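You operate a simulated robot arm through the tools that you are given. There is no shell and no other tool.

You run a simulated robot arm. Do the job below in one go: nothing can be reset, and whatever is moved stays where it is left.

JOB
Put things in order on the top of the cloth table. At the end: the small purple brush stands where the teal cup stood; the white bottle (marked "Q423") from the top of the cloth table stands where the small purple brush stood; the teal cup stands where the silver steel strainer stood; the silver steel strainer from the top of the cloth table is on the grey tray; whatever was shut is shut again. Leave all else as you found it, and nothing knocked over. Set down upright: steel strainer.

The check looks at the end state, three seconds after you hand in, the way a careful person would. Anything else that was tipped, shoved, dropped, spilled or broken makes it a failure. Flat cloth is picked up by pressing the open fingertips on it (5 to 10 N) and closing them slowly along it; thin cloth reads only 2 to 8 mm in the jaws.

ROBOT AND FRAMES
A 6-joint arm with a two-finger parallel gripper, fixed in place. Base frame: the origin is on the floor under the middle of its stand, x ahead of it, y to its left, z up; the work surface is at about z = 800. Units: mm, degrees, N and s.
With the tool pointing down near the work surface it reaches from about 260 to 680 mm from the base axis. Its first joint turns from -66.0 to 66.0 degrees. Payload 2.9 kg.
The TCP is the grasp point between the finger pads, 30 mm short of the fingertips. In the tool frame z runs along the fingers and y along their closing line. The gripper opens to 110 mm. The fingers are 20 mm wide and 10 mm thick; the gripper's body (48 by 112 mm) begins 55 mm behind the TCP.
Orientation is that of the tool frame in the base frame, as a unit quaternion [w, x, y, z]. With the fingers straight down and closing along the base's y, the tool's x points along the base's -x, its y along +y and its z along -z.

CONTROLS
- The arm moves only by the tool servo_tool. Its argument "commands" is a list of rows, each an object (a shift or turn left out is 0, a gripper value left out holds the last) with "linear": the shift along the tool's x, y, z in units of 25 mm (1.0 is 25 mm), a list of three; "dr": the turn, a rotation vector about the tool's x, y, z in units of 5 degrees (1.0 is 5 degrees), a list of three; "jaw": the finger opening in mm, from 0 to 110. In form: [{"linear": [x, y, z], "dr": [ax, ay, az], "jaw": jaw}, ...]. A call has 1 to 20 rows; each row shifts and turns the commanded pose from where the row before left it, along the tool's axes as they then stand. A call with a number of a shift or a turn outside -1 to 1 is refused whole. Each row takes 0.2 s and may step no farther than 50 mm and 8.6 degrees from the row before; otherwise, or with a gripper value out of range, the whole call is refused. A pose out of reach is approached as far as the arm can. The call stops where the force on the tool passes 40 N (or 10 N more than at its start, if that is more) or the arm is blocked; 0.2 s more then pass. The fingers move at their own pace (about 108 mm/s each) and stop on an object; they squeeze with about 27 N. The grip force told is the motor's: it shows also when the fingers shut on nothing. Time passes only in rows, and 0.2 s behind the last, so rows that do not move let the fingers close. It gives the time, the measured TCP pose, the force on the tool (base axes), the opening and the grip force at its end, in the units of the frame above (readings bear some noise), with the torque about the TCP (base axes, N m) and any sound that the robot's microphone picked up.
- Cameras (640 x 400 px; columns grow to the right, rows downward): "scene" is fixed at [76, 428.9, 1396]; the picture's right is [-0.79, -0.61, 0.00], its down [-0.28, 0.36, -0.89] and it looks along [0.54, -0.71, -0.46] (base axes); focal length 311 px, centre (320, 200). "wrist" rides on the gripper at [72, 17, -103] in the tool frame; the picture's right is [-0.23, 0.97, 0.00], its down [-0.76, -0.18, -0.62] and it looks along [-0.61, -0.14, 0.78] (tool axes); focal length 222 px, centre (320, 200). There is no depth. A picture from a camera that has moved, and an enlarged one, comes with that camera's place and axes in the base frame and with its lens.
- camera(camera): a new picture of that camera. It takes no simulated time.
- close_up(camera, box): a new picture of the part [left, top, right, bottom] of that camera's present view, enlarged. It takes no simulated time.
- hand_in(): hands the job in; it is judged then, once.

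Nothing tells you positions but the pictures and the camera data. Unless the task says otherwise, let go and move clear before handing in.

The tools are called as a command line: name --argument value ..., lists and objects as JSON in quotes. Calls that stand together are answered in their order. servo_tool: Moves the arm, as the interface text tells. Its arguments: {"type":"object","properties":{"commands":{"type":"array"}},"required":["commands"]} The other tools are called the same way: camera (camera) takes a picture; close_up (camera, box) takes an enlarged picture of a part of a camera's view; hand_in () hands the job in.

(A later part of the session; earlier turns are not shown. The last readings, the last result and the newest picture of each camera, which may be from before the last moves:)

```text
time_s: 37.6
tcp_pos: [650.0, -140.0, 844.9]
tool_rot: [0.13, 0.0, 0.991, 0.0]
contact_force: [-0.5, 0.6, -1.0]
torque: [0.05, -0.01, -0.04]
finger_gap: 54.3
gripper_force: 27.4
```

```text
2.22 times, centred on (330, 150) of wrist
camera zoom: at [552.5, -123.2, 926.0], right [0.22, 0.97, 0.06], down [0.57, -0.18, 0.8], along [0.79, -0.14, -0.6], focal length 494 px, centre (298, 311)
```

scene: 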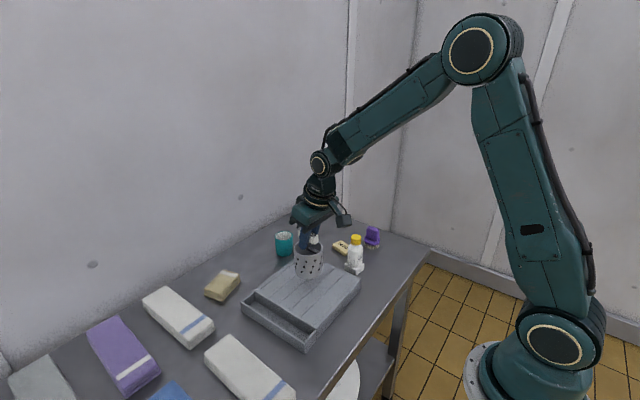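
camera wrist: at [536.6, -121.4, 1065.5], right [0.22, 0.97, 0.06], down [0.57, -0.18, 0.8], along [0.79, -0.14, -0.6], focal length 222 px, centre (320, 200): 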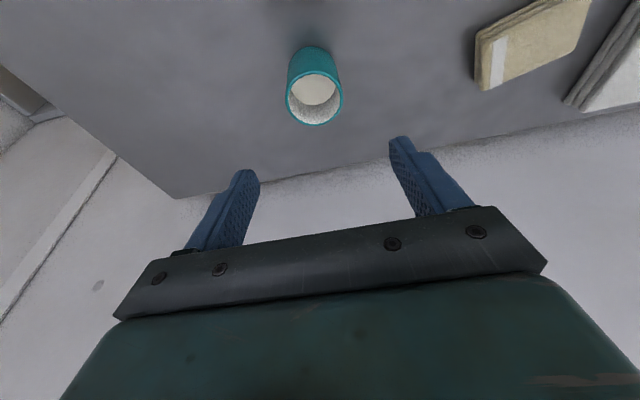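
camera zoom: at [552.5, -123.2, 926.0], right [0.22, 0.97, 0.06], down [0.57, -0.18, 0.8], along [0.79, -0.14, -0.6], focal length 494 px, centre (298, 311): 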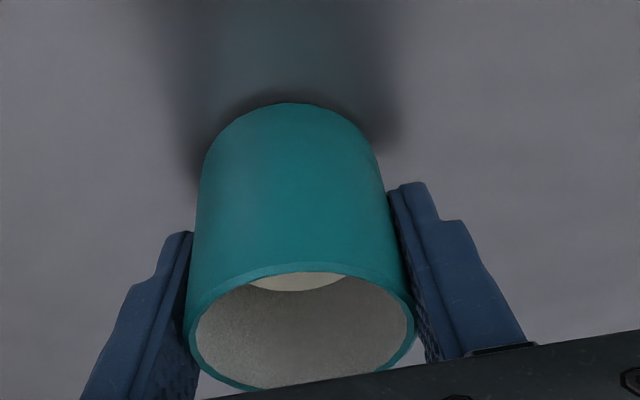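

The cup is gripped at 54 mm. I'll lift it 50 mm and carry it to the strainer's old spot.

servo_tool --commands '[{"linear": [-0.052, 0, -0.193]}, {"linear": [-0.155, 0, -0.58]}, {"linear": [-0.207, 0, -0.773]}, {"linear": [-0.104, 0, -0.386]}, {"linear": [0.203, -0.9025, -0.0544]}, {"linear": [0.203, -0.9025, -0.0544]}, {"linear": [0.203, -0.9025, -0.0544]}, {"linear": [0.203, -0.9025, -0.0544]}, {"linear": [0.203, -0.9025, -0.0544]}, {"linear": [0.203, -0.9025, -0.0544]}, {"linear": [0.203, -0.9025, -0.0544]}, {"linear": [0.203, -0.9025, -0.0544]}, {"linear": [0, 0, 0]}]'

camera --camera "wrist"

close_up --camera "scene" --box '[250, 150, 400, 300]'

```text
time_s: 40.4
tcp_pos: [608.1, -319.2, 893.9]
tool_rot: [0.131, 0.0, 0.991, 0.0]
contact_force: [0.5, 0.0, -0.7]
torque: [0.03, 0.04, 0.01]
finger_gap: 53.8
gripper_force: 26.9
```

```text
taken
camera wrist: at [510.6, -302.3, 974.6], right [0.22, 0.97, 0.06], down [0.57, -0.18, 0.8], along [0.79, -0.14, -0.6], focal length 222 px, centre (320, 200)
```

wrist: 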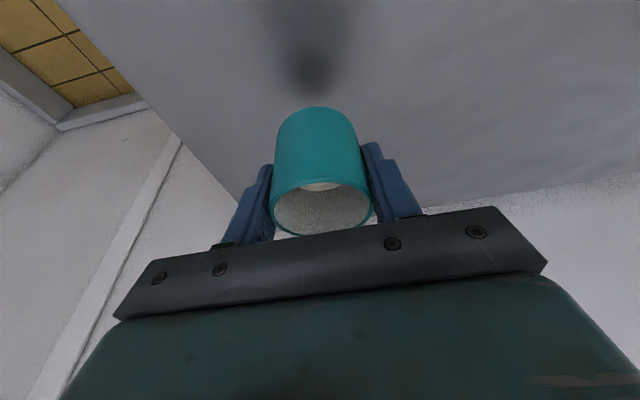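

```text
2.67 times, centred on (325, 225) of scene
camera zoom: at [76.0, 428.9, 1396.0], right [-0.79, -0.61, 0.0], down [-0.28, 0.36, -0.89], along [0.54, -0.71, -0.46], focal length 829 px, centre (307, 133)
```

zoom: 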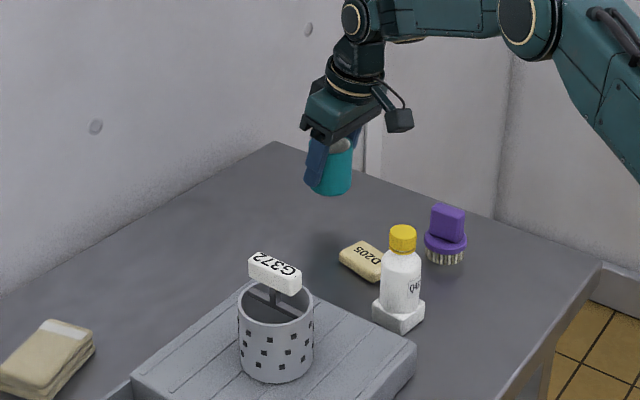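

Over the target. Lowering to about 8 mm above contact, then small steps.

servo_tool --commands '[{"linear": [0.155, -0.02, 0.58]}, {"linear": [0.155, 0, 0.58]}, {"linear": [0.104, 0, 0.386]}, {"linear": [0, 0, 0]}]'

servo_tool --commands '[{"linear": [0.031, 0, 0.116]}, {"linear": [0.031, 0, 0.116]}, {"linear": [0, 0, 0]}]'

servo_tool --commands '[{"linear": [0.0104, 0, 0.0386]}, {"linear": [0, 0, 0]}]'

servo_tool --commands '[{"linear": [0.0104, 0, 0.0386]}, {"linear": [0, 0, 0]}]'

```text
time_s: 41.4
tcp_pos: [606.3, -320.0, 854.1]
tool_rot: [0.131, 0.0, 0.991, 0.0]
contact_force: [0.3, -0.2, -1.5]
torque: [0.01, -0.01, -0.04]
finger_gap: 53.8
gripper_force: 26.8
```

```text
time_s: 42.2
tcp_pos: [606.7, -320.1, 848.2]
tool_rot: [0.131, 0.0, 0.991, 0.0]
contact_force: [0.1, 0.6, -1.4]
torque: [0.01, 0.01, 0.02]
finger_gap: 53.6
gripper_force: 27.1
```

```text
time_s: 42.8
tcp_pos: [605.8, -320.1, 846.7]
tool_rot: [0.13, 0.0, 0.992, 0.0]
contact_force: [-0.3, -0.4, -0.3]
torque: [0.0, 0.03, -0.01]
finger_gap: 53.8
gripper_force: 27.1
```

```text
time_s: 43.4
tcp_pos: [606.6, -319.8, 845.6]
tool_rot: [0.131, 0.0, 0.991, -0.001]
contact_force: [-1.7, -0.8, -1.7]
torque: [0.02, 0.0, -0.02]
finger_gap: 53.8
gripper_force: 26.5
```

servo_tool --commands '[{"linear": [-0.077, -0.02, 0.0207]}, {"linear": [0, 0, 0]}]'

servo_tool --commands '[{"linear": [0.0104, 0, 0.0386]}, {"linear": [0, 0, 0]}]'

close_up --camera "scene" --box '[280, 170, 380, 270]'

```text
time_s: 44.0
tcp_pos: [608.3, -319.0, 845.9]
tool_rot: [0.131, -0.001, 0.991, 0.0]
contact_force: [0.3, 0.4, -0.7]
torque: [-0.01, 0.0, 0.0]
finger_gap: 53.9
gripper_force: 27.3
```

```text
time_s: 44.6
tcp_pos: [609.2, -320.3, 845.2]
tool_rot: [0.131, 0.0, 0.991, 0.0]
contact_force: [0.2, -0.7, -1.5]
torque: [0.03, 0.01, 0.01]
finger_gap: 53.7
gripper_force: 27.2
```

```text
4.00 times, centred on (330, 220) of scene
camera zoom: at [76.0, 428.9, 1396.0], right [-0.79, -0.61, 0.0], down [-0.28, 0.36, -0.89], along [0.54, -0.71, -0.46], focal length 1244 px, centre (280, 120)
```

zoom: 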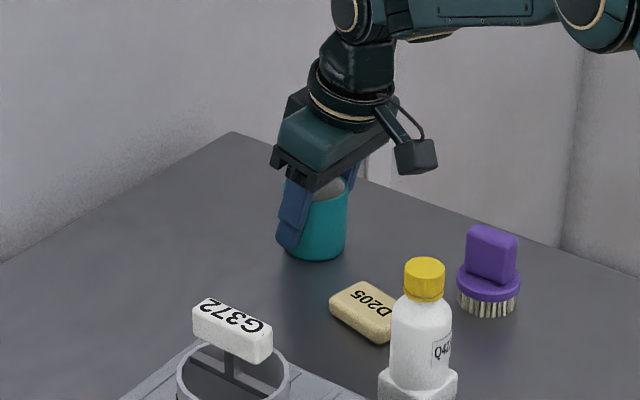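

servo_tool --commands '[{"linear": [0.0104, 0, 0.0386]}, {"linear": [0, 0, 0]}]'

servo_tool --commands '[{"linear": [0.0104, 0, 0.0386]}, {"linear": [0, 0, 0]}]'

```text
time_s: 45.2
tcp_pos: [608.4, -319.7, 845.7]
tool_rot: [0.131, 0.0, 0.991, 0.0]
contact_force: [0.8, 0.9, 4.2]
torque: [0.07, 0.0, -0.02]
finger_gap: 53.8
gripper_force: 26.7
```

```text
time_s: 45.8
tcp_pos: [609.1, -321.3, 844.7]
tool_rot: [0.132, -0.001, 0.991, -0.001]
contact_force: [-0.6, 4.1, 15.7]
torque: [0.01, 0.1, 0.03]
finger_gap: 53.9
gripper_force: 26.6
```

Contact at 16 N. Relieve slightly, then release and check.

servo_tool --commands '[{"linear": [-0.0104, 0, -0.0386]}, {"jaw": 58}, {"jaw": 70}, {"jaw": 90}, {"linear": [0, 0, 0]}]'

close_up --camera "scene" --box '[280, 170, 380, 270]'

close_up --camera "wrist" --box '[210, 60, 450, 240]'

```text
time_s: 47.0
tcp_pos: [607.0, -321.0, 844.1]
tool_rot: [0.13, 0.0, 0.991, -0.001]
contact_force: [-0.5, -0.3, -0.1]
torque: [-0.01, -0.01, 0.02]
finger_gap: 90.2
gripper_force: 0.0
```

```text
4.00 times, centred on (330, 220) of scene
camera zoom: at [76.0, 428.9, 1396.0], right [-0.79, -0.61, 0.0], down [-0.28, 0.36, -0.89], along [0.54, -0.71, -0.46], focal length 1244 px, centre (280, 120)
```

zoom: 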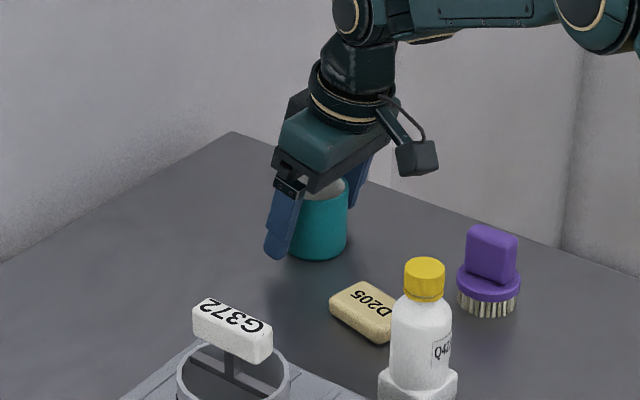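

```text
2.22 times, centred on (330, 150) of wrist
camera zoom: at [510.5, -303.9, 924.6], right [0.22, 0.97, 0.06], down [0.57, -0.18, 0.8], along [0.79, -0.14, -0.6], focal length 494 px, centre (298, 311)
```

zoom: 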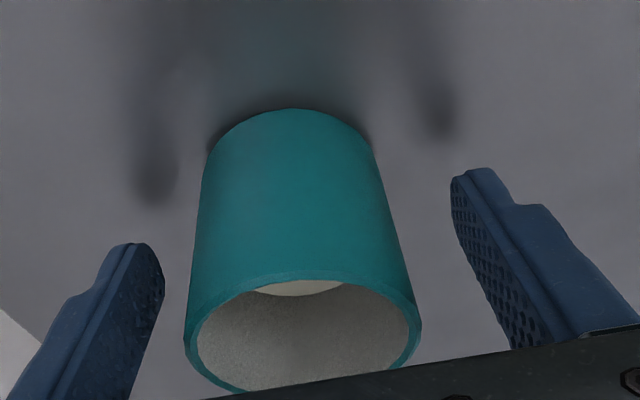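

The cup stands upright at the strainer's old spot. I'll retract straight up and hover near the brush.

servo_tool --commands '[{"linear": [-0.104, 0, -0.386]}, {"linear": [-0.207, 0, -0.773]}, {"linear": [-0.207, 0, -0.773]}, {"linear": [-0.207, 0, -0.773]}, {"linear": [-0.207, 0, -0.773]}, {"linear": [-0.207, 0, -0.773]}, {"linear": [-0.207, 0, -0.773]}, {"linear": [0.807, -0.08, -0.216], "jaw": 60}, {"linear": [0.807, -0.08, -0.216]}, {"linear": [0.807, -0.08, -0.216]}, {"linear": [0.807, -0.08, -0.216]}, {"linear": [0.807, -0.08, -0.216]}, {"linear": [0.807, -0.08, -0.216]}, {"linear": [0.807, -0.08, -0.216]}, {"linear": [0.807, -0.08, -0.216]}, {"linear": [0, 0, 0]}]'

camera --camera "wrist"

close_up --camera "scene" --box '[260, 150, 420, 310]'

```text
time_s: 50.4
tcp_pos: [440.8, -335.4, 975.3]
tool_rot: [0.131, 0.001, 0.991, 0.0]
contact_force: [0.0, 0.4, -0.3]
torque: [-0.01, 0.0, 0.02]
finger_gap: 60.0
gripper_force: 0.0
```

```text
taken
camera wrist: at [343.5, -319.2, 1054.9], right [0.22, 0.97, 0.06], down [0.57, -0.18, 0.8], along [0.79, -0.14, -0.6], focal length 222 px, centre (320, 200)
```

wrist: 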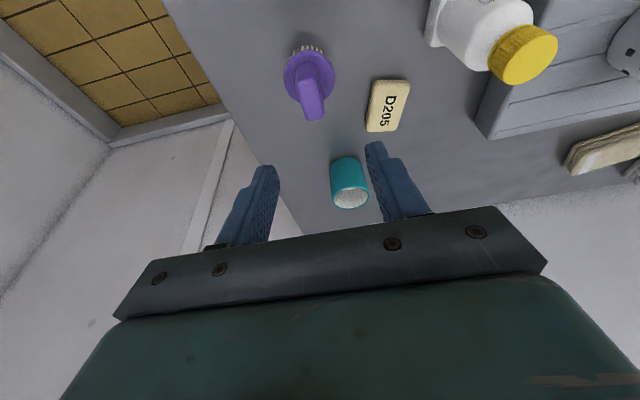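

```text
2.50 times, centred on (340, 230) of scene
camera zoom: at [76.0, 428.9, 1396.0], right [-0.79, -0.61, 0.0], down [-0.28, 0.36, -0.89], along [0.54, -0.71, -0.46], focal length 778 px, centre (270, 125)
```

zoom: 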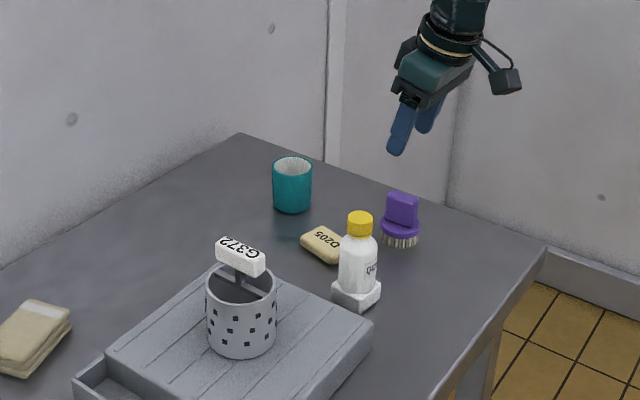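

close_up --camera "wrist" --box '[260, 30, 360, 130]'

close_up --camera "scene" --box '[350, 215, 400, 260]'

```text
4.00 times, centred on (310, 80) of wrist
camera zoom: at [343.5, -319.2, 1054.9], right [0.22, 0.97, 0.06], down [0.57, -0.18, 0.8], along [0.79, -0.14, -0.6], focal length 888 px, centre (360, 680)
```

zoom: 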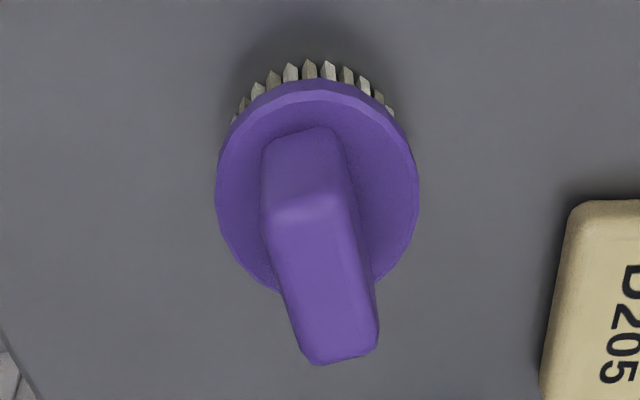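

```text
8.89 times, centred on (375, 238) of scene
camera zoom: at [76.0, 428.9, 1396.0], right [-0.79, -0.61, 0.0], down [-0.28, 0.36, -0.89], along [0.54, -0.71, -0.46], focal length 2765 px, centre (-169, -133)
```

zoom: 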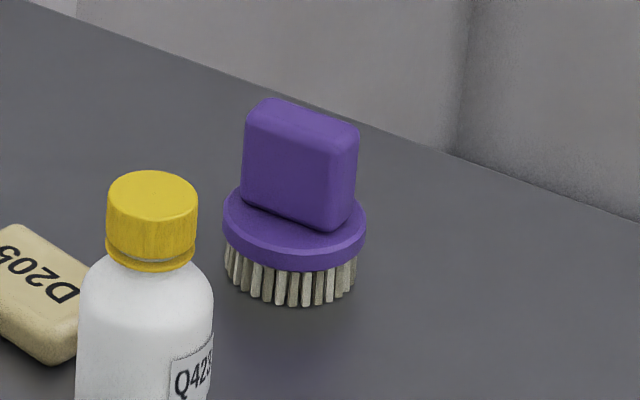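

Brush handle centre is about (450,-339), aligned with x, about 16 mm wide, top at about 861. The disk top is at about 827, and the brush footprint is centred at (449,-339). Descending with fingertips staying above the disk.

servo_tool --commands '[{"linear": [0.15, -0.024, 0.72], "jaw": 50}, {"linear": [0.15, -0.024, 0.72]}, {"linear": [0.15, -0.024, 0.72]}, {"linear": [0.15, -0.024, 0.72]}, {"linear": [0.15, -0.024, 0.72]}, {"linear": [0.15, -0.024, 0.72]}, {"linear": [0, 0, 0]}]'

close_up --camera "wrist" --box '[220, 60, 440, 240]'

close_up --camera "scene" --box '[330, 180, 420, 270]'

```text
time_s: 52.0
tcp_pos: [447.4, -339.9, 863.7]
tool_rot: [0.131, 0.001, 0.991, 0.0]
contact_force: [0.7, 0.7, -0.9]
torque: [0.0, 0.01, 0.02]
finger_gap: 49.9
gripper_force: 0.1
```

```text
2.22 times, centred on (330, 150) of wrist
camera zoom: at [350.4, -322.9, 943.9], right [0.22, 0.97, 0.06], down [0.57, -0.18, 0.8], along [0.79, -0.14, -0.6], focal length 494 px, centre (298, 311)
```

zoom: 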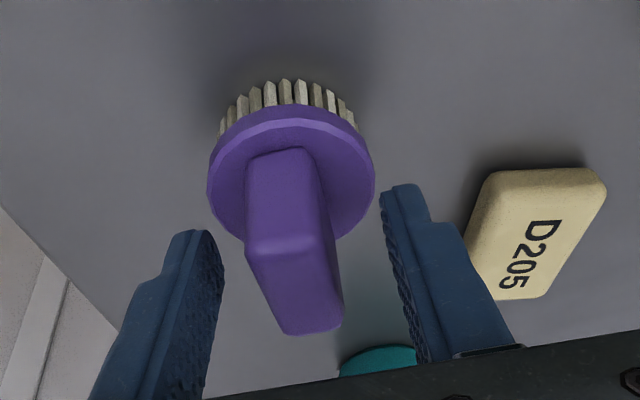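

```text
4.44 times, centred on (375, 225) of scene
camera zoom: at [76.0, 428.9, 1396.0], right [-0.79, -0.61, 0.0], down [-0.28, 0.36, -0.89], along [0.54, -0.71, -0.46], focal length 1382 px, centre (76, 89)
```

zoom: 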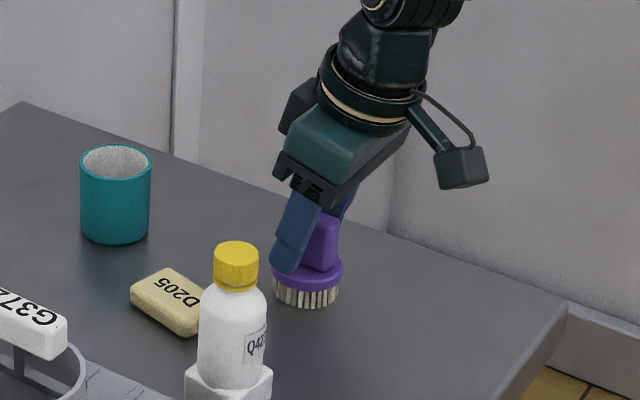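

Aligned. Closing on the handle, then a small test lift.

servo_tool --commands '[{"jaw": 34}, {"jaw": 26}, {"jaw": 20}, {"jaw": 15}, {"jaw": 8}, {"linear": [0, 0, 0]}, {"linear": [0, 0, 0]}]'

close_up --camera "wrist" --box '[220, 60, 440, 240]'

```text
time_s: 53.6
tcp_pos: [446.2, -340.0, 863.4]
tool_rot: [0.131, 0.0, 0.991, 0.001]
contact_force: [0.8, 0.4, -0.3]
torque: [-0.02, -0.01, 0.01]
finger_gap: 19.6
gripper_force: 26.9
```

```text
2.22 times, centred on (330, 150) of wrist
camera zoom: at [350.3, -322.9, 944.0], right [0.22, 0.97, 0.06], down [0.57, -0.18, 0.8], along [0.79, -0.14, -0.6], focal length 494 px, centre (298, 311)
```

zoom: 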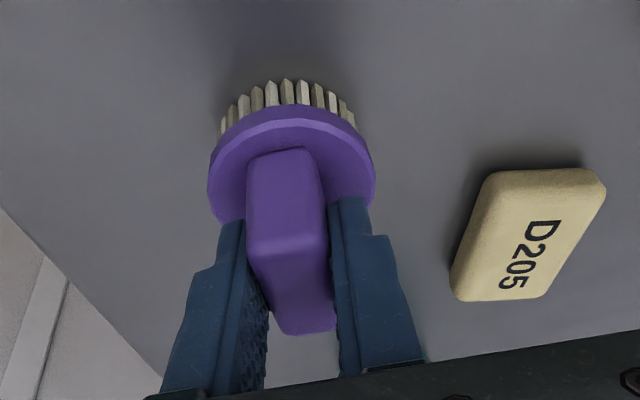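

Gripped at 19.6 mm. Lifting 70 mm and carrying the brush to where the cup stood, about (651,-140).

servo_tool --commands '[{"linear": [-0.052, 0, -0.193]}, {"linear": [-0.104, 0, -0.386]}, {"linear": [-0.207, 0, -0.773]}, {"linear": [-0.207, 0, -0.773]}, {"linear": [-0.155, 0, -0.58]}, {"linear": [-0.65, 0.667, 0.174]}, {"linear": [-0.65, 0.667, 0.174]}, {"linear": [-0.65, 0.667, 0.174]}, {"linear": [-0.65, 0.667, 0.174]}, {"linear": [-0.65, 0.667, 0.174]}, {"linear": [-0.65, 0.667, 0.174]}, {"linear": [-0.65, 0.667, 0.174]}, {"linear": [-0.65, 0.667, 0.174]}, {"linear": [-0.65, 0.667, 0.174]}, {"linear": [-0.65, 0.667, 0.174]}, {"linear": [-0.65, 0.667, 0.174]}, {"linear": [-0.65, 0.667, 0.174]}, {"linear": [0, 0, 0]}]'

close_up --camera "wrist" --box '[220, 60, 440, 240]'

camera --camera "scene"

```text
time_s: 57.4
tcp_pos: [649.4, -139.9, 934.4]
tool_rot: [0.13, 0.0, 0.992, 0.0]
contact_force: [-0.3, -0.6, -1.3]
torque: [0.01, 0.02, -0.02]
finger_gap: 19.2
gripper_force: 26.8
```

```text
2.22 times, centred on (330, 150) of wrist
camera zoom: at [551.6, -123.2, 1014.7], right [0.22, 0.97, 0.06], down [0.57, -0.18, 0.8], along [0.79, -0.14, -0.6], focal length 494 px, centre (298, 311)
```

zoom: 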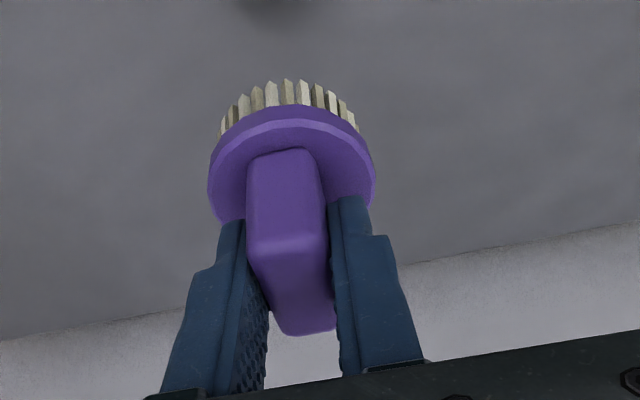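

```text
taken
```

scene: 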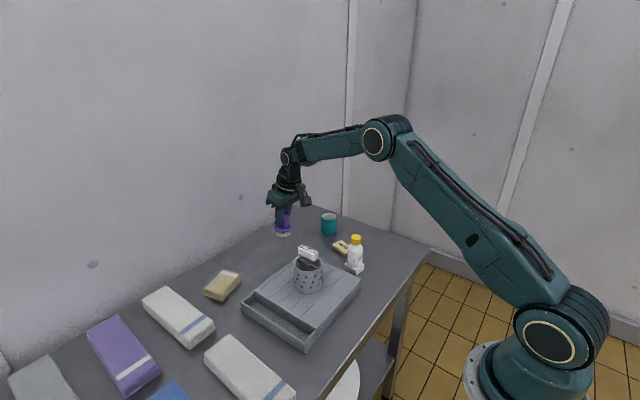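

Over the cup's old spot with the brush upright. Lowering to about 8 mm above contact, then small steps.

servo_tool --commands '[{"linear": [0.207, 0, 0.773]}, {"linear": [0.207, 0, 0.773]}, {"linear": [0.155, 0, 0.58]}, {"linear": [0.078, 0, 0.29]}, {"linear": [0, 0, 0]}]'

servo_tool --commands '[{"linear": [0.0207, 0, 0.0773]}, {"linear": [0.0207, 0, 0.0773]}, {"linear": [0, 0, 0]}]'

servo_tool --commands '[{"linear": [0.0104, 0, 0.0386]}, {"linear": [0, 0, 0]}]'

close_up --camera "scene" --box '[240, 190, 340, 290]'

```text
time_s: 58.6
tcp_pos: [646.8, -139.9, 870.3]
tool_rot: [0.13, -0.001, 0.992, 0.0]
contact_force: [-0.5, 0.0, -0.5]
torque: [-0.01, 0.02, 0.02]
finger_gap: 19.2
gripper_force: 27.1
```

```text
time_s: 59.4
tcp_pos: [647.3, -138.6, 867.1]
tool_rot: [0.13, 0.0, 0.991, -0.001]
contact_force: [0.0, 0.2, -0.2]
torque: [-0.01, -0.02, -0.01]
finger_gap: 19.5
gripper_force: 27.2
```

```text
time_s: 60.0
tcp_pos: [647.2, -138.5, 865.3]
tool_rot: [0.131, 0.001, 0.991, 0.0]
contact_force: [-0.3, -0.3, -1.1]
torque: [0.01, -0.02, 0.01]
finger_gap: 19.2
gripper_force: 26.7
```

```text
4.00 times, centred on (290, 240) of scene
camera zoom: at [76.0, 428.9, 1396.0], right [-0.79, -0.61, 0.0], down [-0.28, 0.36, -0.89], along [0.54, -0.71, -0.46], focal length 1244 px, centre (440, 40)
```

zoom: 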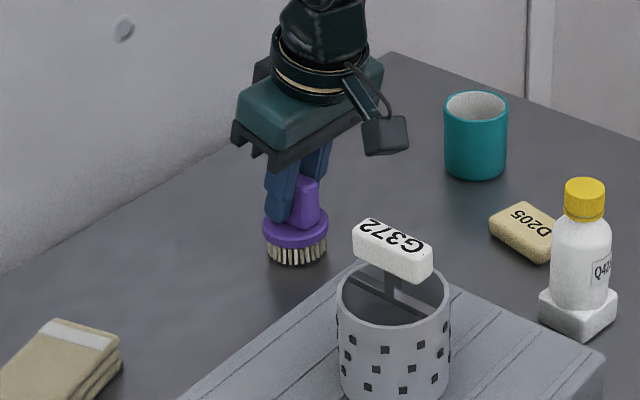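

servo_tool --commands '[{"linear": [-0.07, -0.02, 0.018]}, {"linear": [0, 0, 0]}]'

servo_tool --commands '[{"linear": [0.0104, 0, 0.0386]}, {"linear": [0, 0, 0]}]'

servo_tool --commands '[{"linear": [0.0104, 0, 0.0386]}, {"linear": [0, 0, 0]}]'

```text
time_s: 60.6
tcp_pos: [649.2, -139.9, 866.7]
tool_rot: [0.13, 0.0, 0.991, 0.0]
contact_force: [0.0, -0.5, -0.9]
torque: [0.03, -0.02, 0.02]
finger_gap: 19.3
gripper_force: 26.6
```

```text
time_s: 61.2
tcp_pos: [649.5, -139.4, 864.9]
tool_rot: [0.13, -0.001, 0.991, 0.0]
contact_force: [-0.4, 0.4, -1.6]
torque: [0.0, -0.01, 0.03]
finger_gap: 19.5
gripper_force: 27.3
```

```text
time_s: 61.8
tcp_pos: [651.0, -138.9, 865.2]
tool_rot: [0.13, 0.001, 0.992, 0.0]
contact_force: [-0.5, 0.4, -0.7]
torque: [0.03, 0.01, 0.0]
finger_gap: 19.3
gripper_force: 27.6
```

servo_tool --commands '[{"linear": [0.0104, 0, 0.0386]}, {"linear": [0, 0, 0]}]'

servo_tool --commands '[{"linear": [0.0104, 0, 0.0386]}, {"linear": [0, 0, 0]}]'

```text
time_s: 62.4
tcp_pos: [648.9, -139.7, 863.5]
tool_rot: [0.131, 0.0, 0.991, 0.0]
contact_force: [-0.8, 0.3, -0.5]
torque: [0.01, 0.02, 0.01]
finger_gap: 19.3
gripper_force: 27.2
```

```text
time_s: 63.0
tcp_pos: [650.6, -139.6, 863.8]
tool_rot: [0.132, 0.0, 0.991, 0.0]
contact_force: [-3.4, 1.1, 9.0]
torque: [0.01, 0.28, 0.0]
finger_gap: 19.8
gripper_force: 27.3
```

Contact at 9 N. Relieve slightly, release, and check.

servo_tool --commands '[{"linear": [-0.005, 0, -0.0193]}, {"jaw": 24}, {"jaw": 34}, {"jaw": 50}, {"linear": [0, 0, 0]}]'

close_up --camera "scene" --box '[240, 190, 340, 290]'

close_up --camera "wrist" --box '[220, 60, 440, 240]'

```text
time_s: 64.2
tcp_pos: [649.7, -140.3, 862.9]
tool_rot: [0.131, 0.001, 0.991, 0.0]
contact_force: [1.0, -0.4, 0.3]
torque: [0.02, 0.02, -0.02]
finger_gap: 50.2
gripper_force: 0.0
```

```text
4.00 times, centred on (290, 240) of scene
camera zoom: at [76.0, 428.9, 1396.0], right [-0.79, -0.61, 0.0], down [-0.28, 0.36, -0.89], along [0.54, -0.71, -0.46], focal length 1244 px, centre (440, 40)
```

zoom: 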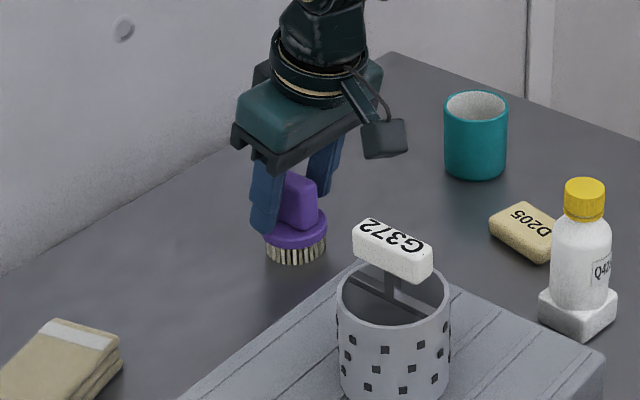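

```text
2.22 times, centred on (330, 150) of wrist
camera zoom: at [552.5, -123.0, 943.3], right [0.22, 0.97, 0.06], down [0.57, -0.18, 0.8], along [0.79, -0.14, -0.6], focal length 494 px, centre (298, 311)
```

zoom: 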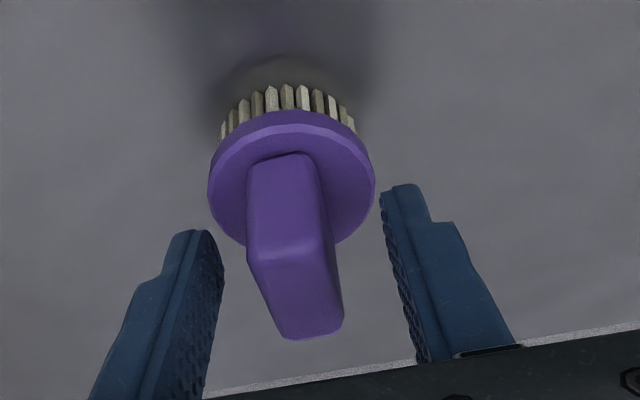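

The brush stands upright where the cup was. I'll retract, move over the bottle, and return the tool to vertical.

servo_tool --commands '[{"linear": [-0.104, 0, -0.386]}, {"linear": [-0.207, 0, -0.773]}, {"linear": [-0.207, 0, -0.773]}, {"linear": [-0.207, 0, -0.773]}, {"linear": [-0.207, 0, -0.773]}, {"linear": [-0.104, 0, -0.386]}, {"linear": [0.807, -0.244, -0.341], "jaw": 70}, {"linear": [0.807, -0.244, -0.341]}, {"linear": [0.807, -0.244, -0.341]}, {"linear": [0.807, -0.244, -0.341]}, {"linear": [0.807, -0.244, -0.341]}, {"linear": [0.807, -0.244, -0.341]}, {"linear": [0.807, -0.244, -0.341]}, {"linear": [0.807, -0.244, -0.341]}, {"linear": [0.807, -0.244, -0.341]}, {"linear": [0.807, -0.244, -0.341]}, {"dr": [0, 1, 0]}, {"dr": [0, 1, 0]}, {"dr": [0, 1, 0]}, {"linear": [0, 0, 0]}]'

camera --camera "wrist"

close_up --camera "scene" --box '[250, 150, 410, 310]'

```text
time_s: 68.4
tcp_pos: [433.4, -201.1, 991.6]
tool_rot: [-0.001, -0.001, 1.0, -0.001]
contact_force: [0.4, 0.2, -0.8]
torque: [-0.02, 0.03, 0.05]
finger_gap: 69.9
gripper_force: 0.1
```

```text
taken
camera wrist: at [359.8, -183.8, 1095.5], right [0.23, 0.97, 0.0], down [0.76, -0.18, 0.62], along [0.61, -0.14, -0.78], focal length 222 px, centre (320, 200)
```

wrist: 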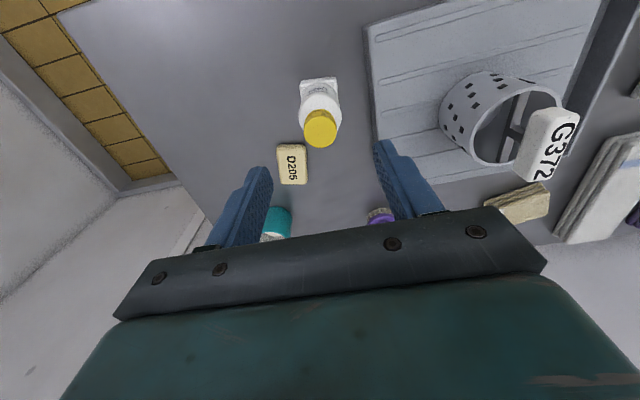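

```text
2.50 times, centred on (330, 230) of scene
camera zoom: at [76.0, 428.9, 1396.0], right [-0.79, -0.61, 0.0], down [-0.28, 0.36, -0.89], along [0.54, -0.71, -0.46], focal length 778 px, centre (295, 125)
```

zoom: 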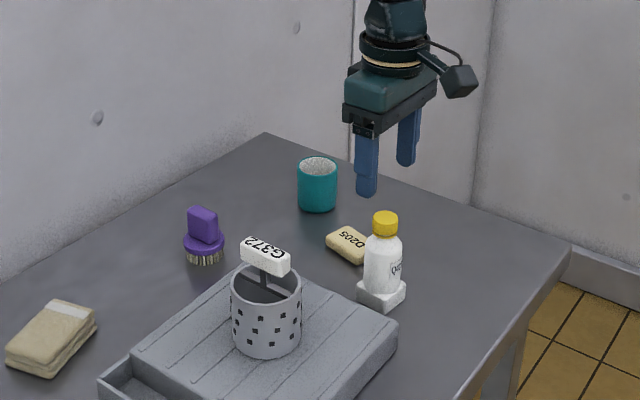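

close_up --camera "wrist" --box '[260, 60, 380, 180]'

close_up --camera "scene" --box '[330, 225, 390, 285]'

```text
3.33 times, centred on (320, 120) of wrist
camera zoom: at [359.8, -183.8, 1095.5], right [0.23, 0.97, 0.0], down [0.76, -0.18, 0.62], along [0.61, -0.14, -0.78], focal length 740 px, centre (320, 467)
```

zoom: 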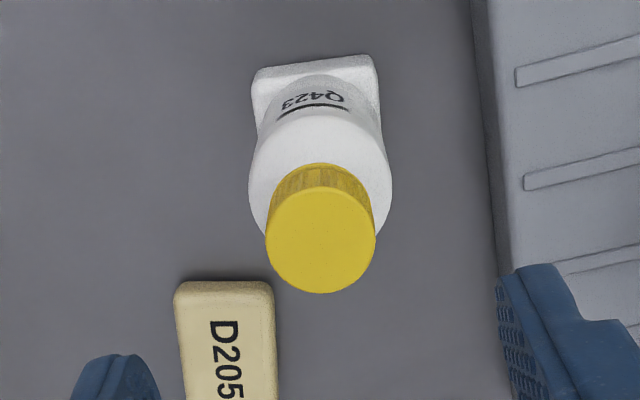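

```text
6.67 times, centred on (360, 255) of scene
camera zoom: at [76.0, 428.9, 1396.0], right [-0.79, -0.61, 0.0], down [-0.28, 0.36, -0.89], along [0.54, -0.71, -0.46], focal length 2074 px, centre (53, -167)
```

zoom: 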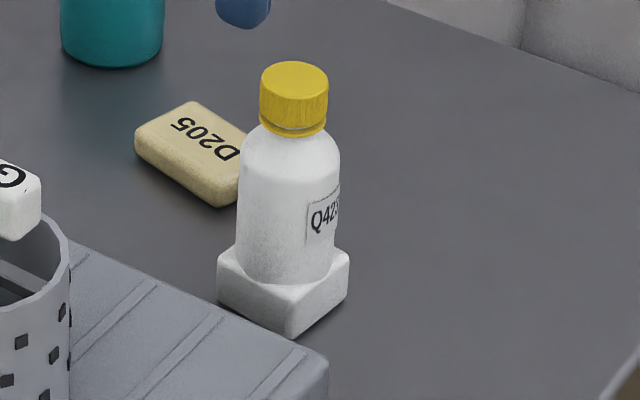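

The bottle axis is at about (431,-200), body about 42 mm in diameter, cap top at about 914. Its label reads Q423. Descending around the body, stopping first just over the cap to check.

servo_tool --commands '[{"linear": [0.02, 0.01, 0.8]}, {"linear": [0.02, 0.01, 0.8]}, {"linear": [0.02, 0.01, 0.8]}, {"linear": [0.02, 0.01, 0.4]}, {"linear": [0, 0, 0]}]'

close_up --camera "wrist" --box '[210, 60, 450, 240]'

close_up --camera "scene" --box '[310, 190, 410, 290]'

```text
time_s: 69.6
tcp_pos: [430.3, -200.6, 923.5]
tool_rot: [0.0, 0.0, 1.0, 0.001]
contact_force: [0.0, 0.4, -0.1]
torque: [0.02, 0.03, 0.0]
finger_gap: 70.0
gripper_force: 0.0
```

```text
2.22 times, centred on (330, 150) of wrist
camera zoom: at [357.8, -183.9, 1025.8], right [0.23, 0.97, 0.0], down [0.76, -0.18, 0.62], along [0.61, -0.14, -0.78], focal length 494 px, centre (298, 311)
```

zoom: 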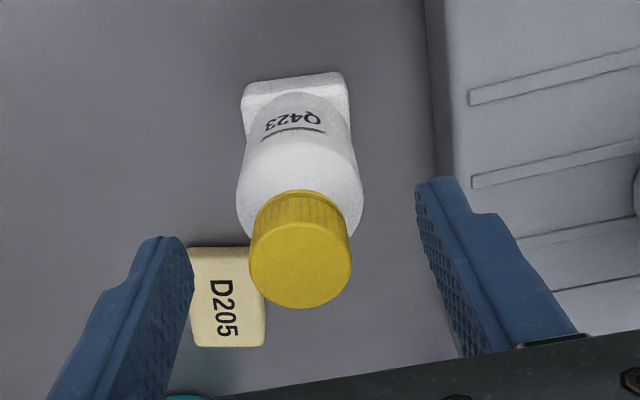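

```text
4.00 times, centred on (360, 240) of scene
camera zoom: at [76.0, 428.9, 1396.0], right [-0.79, -0.61, 0.0], down [-0.28, 0.36, -0.89], along [0.54, -0.71, -0.46], focal length 1244 px, centre (160, 40)
```

zoom: 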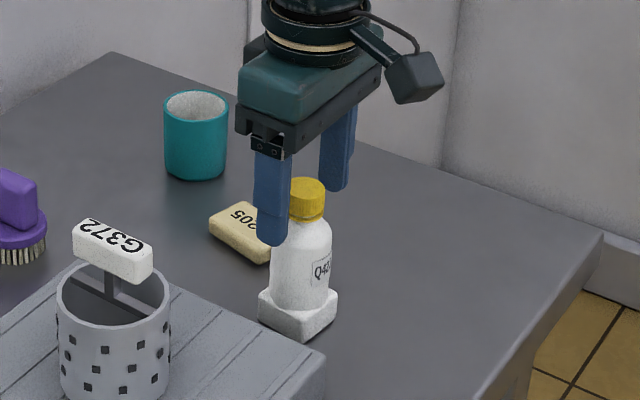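

servo_tool --commands '[{"linear": [0, 0.01, 0.7]}, {"linear": [0, 0.01, 0.7]}, {"linear": [0, 0, 0.7]}, {"linear": [0, 0, 0.1]}, {"linear": [0, 0, 0]}]'

close_up --camera "wrist" --box '[210, 60, 450, 240]'

close_up --camera "scene" --box '[310, 190, 410, 290]'

```text
time_s: 70.8
tcp_pos: [431.2, -198.5, 867.2]
tool_rot: [0.0, 0.0, 1.0, 0.0]
contact_force: [0.5, 0.3, 0.3]
torque: [0.02, -0.01, -0.03]
finger_gap: 70.0
gripper_force: 0.0
```

```text
2.22 times, centred on (330, 150) of wrist
camera zoom: at [357.9, -182.7, 970.5], right [0.23, 0.97, 0.0], down [0.76, -0.18, 0.62], along [0.61, -0.14, -0.78], focal length 494 px, centre (298, 311)
```

zoom: 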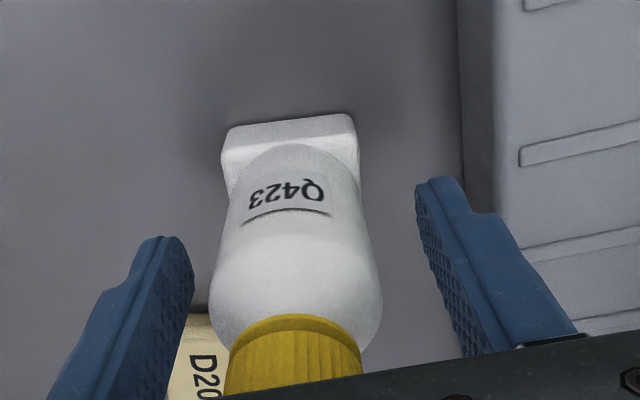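

```text
4.00 times, centred on (360, 240) of scene
camera zoom: at [76.0, 428.9, 1396.0], right [-0.79, -0.61, 0.0], down [-0.28, 0.36, -0.89], along [0.54, -0.71, -0.46], focal length 1244 px, centre (160, 40)
```

zoom: 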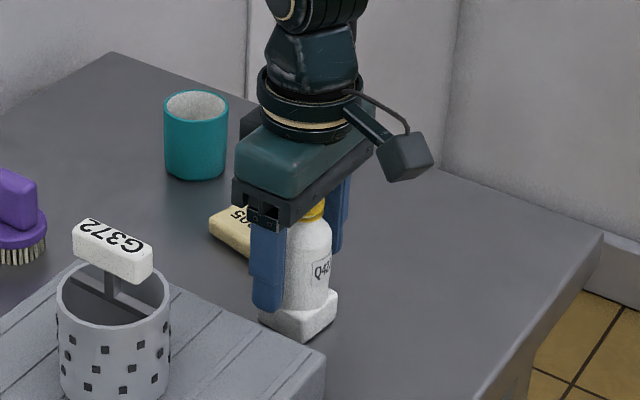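

The fingers straddle the bottle body and the palm clears the cap. Closing gently.

servo_tool --commands '[{"linear": [0, -0.04, 0]}, {"jaw": 56}, {"jaw": 48}, {"jaw": 44}, {"jaw": 40}, {"jaw": 35}, {"linear": [0, 0, 0]}, {"linear": [0, 0, 0]}]'

close_up --camera "wrist" --box '[210, 60, 450, 240]'

```text
time_s: 72.6
tcp_pos: [429.0, -200.9, 870.2]
tool_rot: [0.0, 0.0, 1.0, 0.0]
contact_force: [-0.3, 0.0, -0.5]
torque: [-0.02, 0.01, 0.0]
finger_gap: 40.3
gripper_force: 26.8
```

```text
2.22 times, centred on (330, 150) of wrist
camera zoom: at [357.6, -184.0, 970.8], right [0.23, 0.97, 0.0], down [0.76, -0.18, 0.62], along [0.61, -0.14, -0.78], focal length 494 px, centre (298, 311)
```

zoom: 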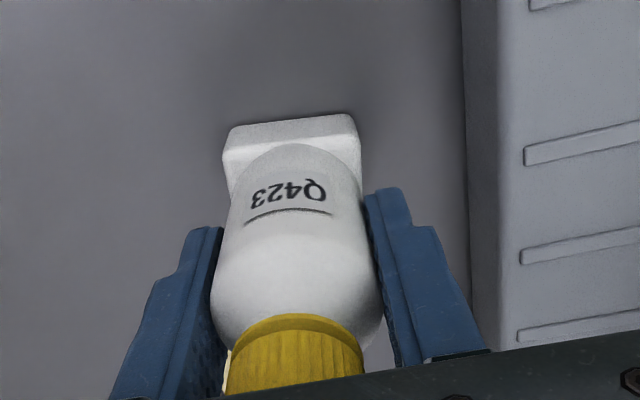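

Gripped at 40 mm. A small test lift will show whether the square base comes along with the bottle.

servo_tool --commands '[{"linear": [0, 0, -0.1]}, {"linear": [0, 0, -0.2]}, {"linear": [0, 0, -0.3]}, {"linear": [0, 0, 0]}]'

close_up --camera "scene" --box '[310, 190, 410, 290]'

close_up --camera "wrist" --box '[210, 60, 450, 240]'

```text
time_s: 73.6
tcp_pos: [429.2, -201.3, 882.7]
tool_rot: [0.0, 0.0, 1.0, 0.0]
contact_force: [0.3, 0.3, -1.5]
torque: [-0.02, -0.03, -0.01]
finger_gap: 40.7
gripper_force: 27.0
```

```text
4.00 times, centred on (360, 240) of scene
camera zoom: at [76.0, 428.9, 1396.0], right [-0.79, -0.61, 0.0], down [-0.28, 0.36, -0.89], along [0.54, -0.71, -0.46], focal length 1244 px, centre (160, 40)
```

zoom: 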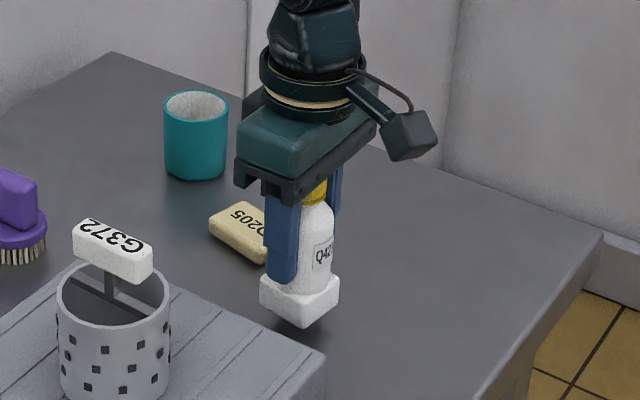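

```text
2.22 times, centred on (330, 150) of wrist
camera zoom: at [357.6, -184.1, 985.2], right [0.23, 0.97, 0.0], down [0.76, -0.18, 0.62], along [0.61, -0.14, -0.78], focal length 494 px, centre (298, 311)
```

zoom: 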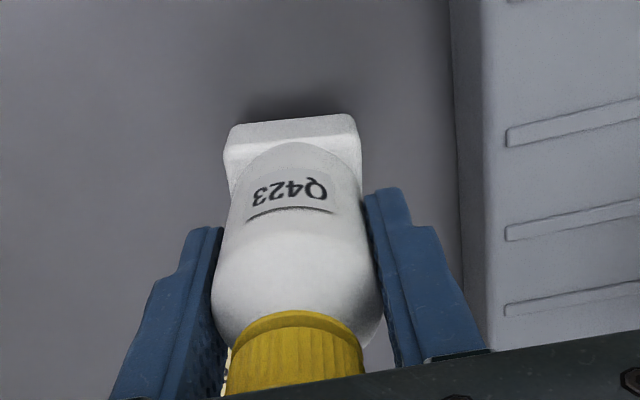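

The base is part of the bottle and lifted with it. Raising further and carrying it to the brush's old spot, about (449.5,-339.5).

servo_tool --commands '[{"linear": [0, 0, -0.6]}, {"linear": [0, 0, -0.6]}, {"linear": [-0.097, -0.692, 0]}, {"linear": [-0.097, -0.692, 0]}, {"linear": [-0.097, -0.692, 0]}, {"linear": [-0.097, -0.692, 0]}, {"linear": [-0.097, -0.692, 0]}, {"linear": [-0.097, -0.692, 0]}, {"linear": [-0.097, -0.692, 0]}, {"linear": [-0.097, -0.692, 0]}, {"linear": [0, 0, 0]}]'

close_up --camera "scene" --box '[310, 170, 430, 290]'

close_up --camera "wrist" --box '[210, 60, 450, 240]'

```text
time_s: 76.0
tcp_pos: [450.6, -338.6, 912.7]
tool_rot: [0.0, 0.0, 1.0, 0.0]
contact_force: [0.4, -1.1, -1.0]
torque: [0.02, 0.0, -0.03]
finger_gap: 40.5
gripper_force: 27.3
```

```text
3.33 times, centred on (370, 230) of scene
camera zoom: at [76.0, 428.9, 1396.1], right [-0.79, -0.61, 0.0], down [-0.28, 0.36, -0.89], along [0.54, -0.71, -0.46], focal length 1037 px, centre (153, 100)
```

zoom: 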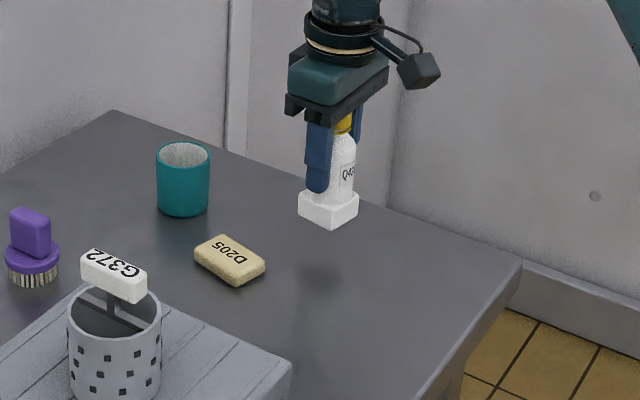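

```text
2.22 times, centred on (330, 150) of wrist
camera zoom: at [378.5, -322.1, 1015.2], right [0.23, 0.97, 0.0], down [0.76, -0.18, 0.62], along [0.61, -0.14, -0.78], focal length 494 px, centre (298, 311)
```

zoom: 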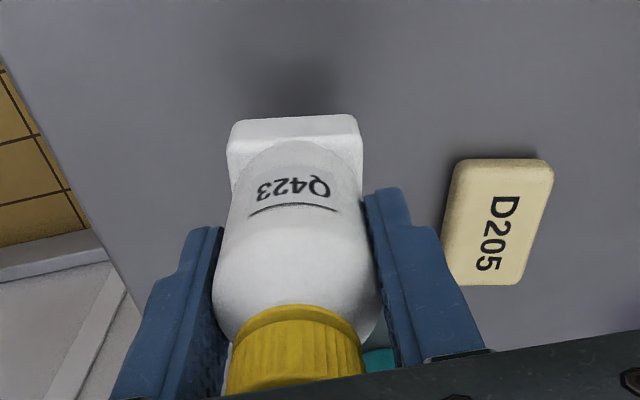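

In position. Lowering to about 8 mm above contact, then small steps.

servo_tool --commands '[{"linear": [0, 0, 0.5]}, {"linear": [0, -0.02, 0.5]}, {"linear": [0, 0, 0.4]}, {"linear": [0, 0, 0]}]'

servo_tool --commands '[{"linear": [0, 0, 0.08]}, {"linear": [0, 0, 0.08]}, {"linear": [0, 0, 0]}]'

servo_tool --commands '[{"linear": [0, 0, 0.06]}, {"linear": [0, 0, 0]}]'

servo_tool --commands '[{"linear": [0, 0, 0.04]}, {"linear": [0, 0, 0]}]'

```text
time_s: 77.0
tcp_pos: [449.9, -338.1, 875.7]
tool_rot: [0.0, 0.001, 1.0, 0.0]
contact_force: [0.0, 0.3, -1.0]
torque: [-0.03, 0.01, -0.02]
finger_gap: 40.5
gripper_force: 26.8
```

```text
time_s: 77.8
tcp_pos: [450.8, -339.2, 873.3]
tool_rot: [0.001, 0.001, 1.0, 0.0]
contact_force: [-0.3, 0.1, -1.2]
torque: [0.0, -0.01, 0.01]
finger_gap: 40.3
gripper_force: 26.7
```

```text
time_s: 78.4
tcp_pos: [449.1, -338.4, 871.4]
tool_rot: [-0.001, 0.001, 1.0, 0.0]
contact_force: [0.2, -0.3, -1.9]
torque: [0.01, -0.02, 0.02]
finger_gap: 40.5
gripper_force: 27.6
```

```text
time_s: 79.0
tcp_pos: [450.0, -339.4, 872.5]
tool_rot: [-0.001, 0.001, 1.0, 0.0]
contact_force: [0.2, 0.2, -1.6]
torque: [0.0, -0.02, -0.02]
finger_gap: 40.4
gripper_force: 26.9
```

servo_tool --commands '[{"linear": [0, 0, 0.04]}, {"linear": [0, 0, 0]}]'

servo_tool --commands '[{"linear": [0, 0, 0.04]}, {"linear": [0, 0, 0]}]'

close_up --camera "scene" --box '[340, 190, 420, 270]'

```text
time_s: 79.6
tcp_pos: [449.8, -339.9, 871.0]
tool_rot: [0.0, 0.0, 1.0, 0.0]
contact_force: [-0.9, 1.9, 4.9]
torque: [0.09, 0.09, -0.02]
finger_gap: 40.6
gripper_force: 26.9
```

```text
time_s: 80.2
tcp_pos: [450.6, -339.9, 870.7]
tool_rot: [0.001, -0.001, 1.0, 0.0]
contact_force: [-4.2, 2.6, 17.9]
torque: [0.13, 0.32, 0.11]
finger_gap: 40.7
gripper_force: 27.1
```

```text
5.00 times, centred on (380, 230) of scene
camera zoom: at [75.6, 429.2, 1396.0], right [-0.79, -0.61, 0.0], down [-0.28, 0.36, -0.89], along [0.54, -0.71, -0.46], focal length 1555 px, centre (20, 50)
```

zoom: 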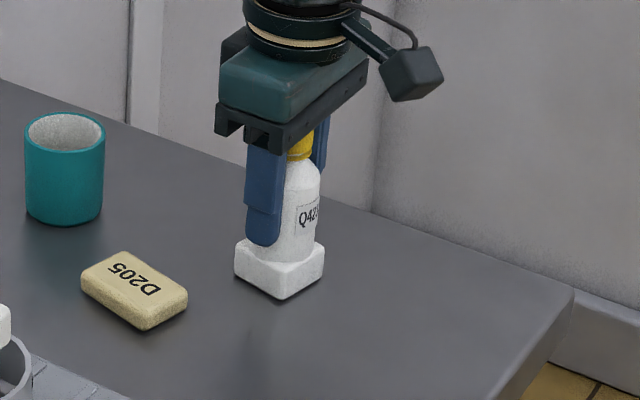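

The bottle is in contact at 18 N. Relieving slightly, then releasing gently.

servo_tool --commands '[{"linear": [0, 0, -0.04]}, {"jaw": 44}, {"jaw": 52}, {"jaw": 66}, {"linear": [0, 0, 0]}]'

close_up --camera "scene" --box '[340, 190, 420, 270]'

close_up --camera "wrist" --box '[210, 60, 450, 240]'

```text
time_s: 81.4
tcp_pos: [450.8, -339.5, 869.3]
tool_rot: [0.0, -0.001, 1.0, -0.001]
contact_force: [-0.4, 0.1, 0.0]
torque: [-0.04, 0.03, 0.01]
finger_gap: 66.1
gripper_force: 0.0
```

```text
5.00 times, centred on (380, 230) of scene
camera zoom: at [76.0, 428.9, 1396.0], right [-0.79, -0.61, 0.0], down [-0.28, 0.36, -0.89], along [0.54, -0.71, -0.46], focal length 1555 px, centre (20, 50)
```

zoom: 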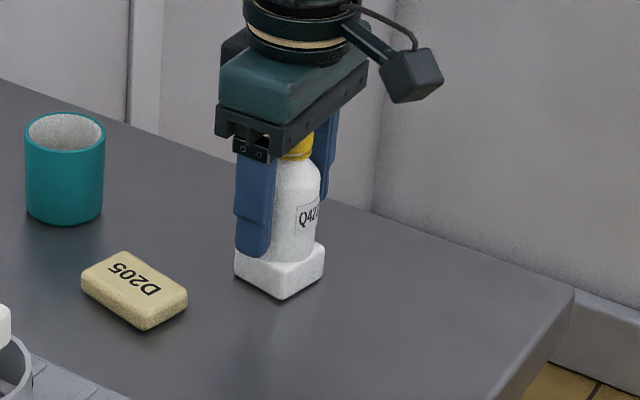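

```text
2.22 times, centred on (330, 150) of wrist
camera zoom: at [377.4, -322.4, 972.6], right [0.23, 0.97, 0.0], down [0.76, -0.18, 0.62], along [0.61, -0.14, -0.78], focal length 494 px, centre (298, 311)
```

zoom: 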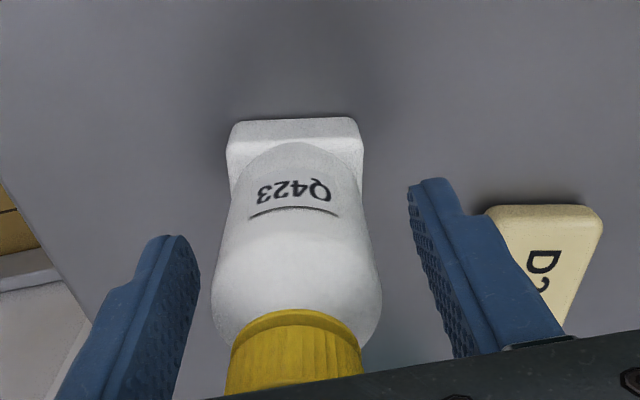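

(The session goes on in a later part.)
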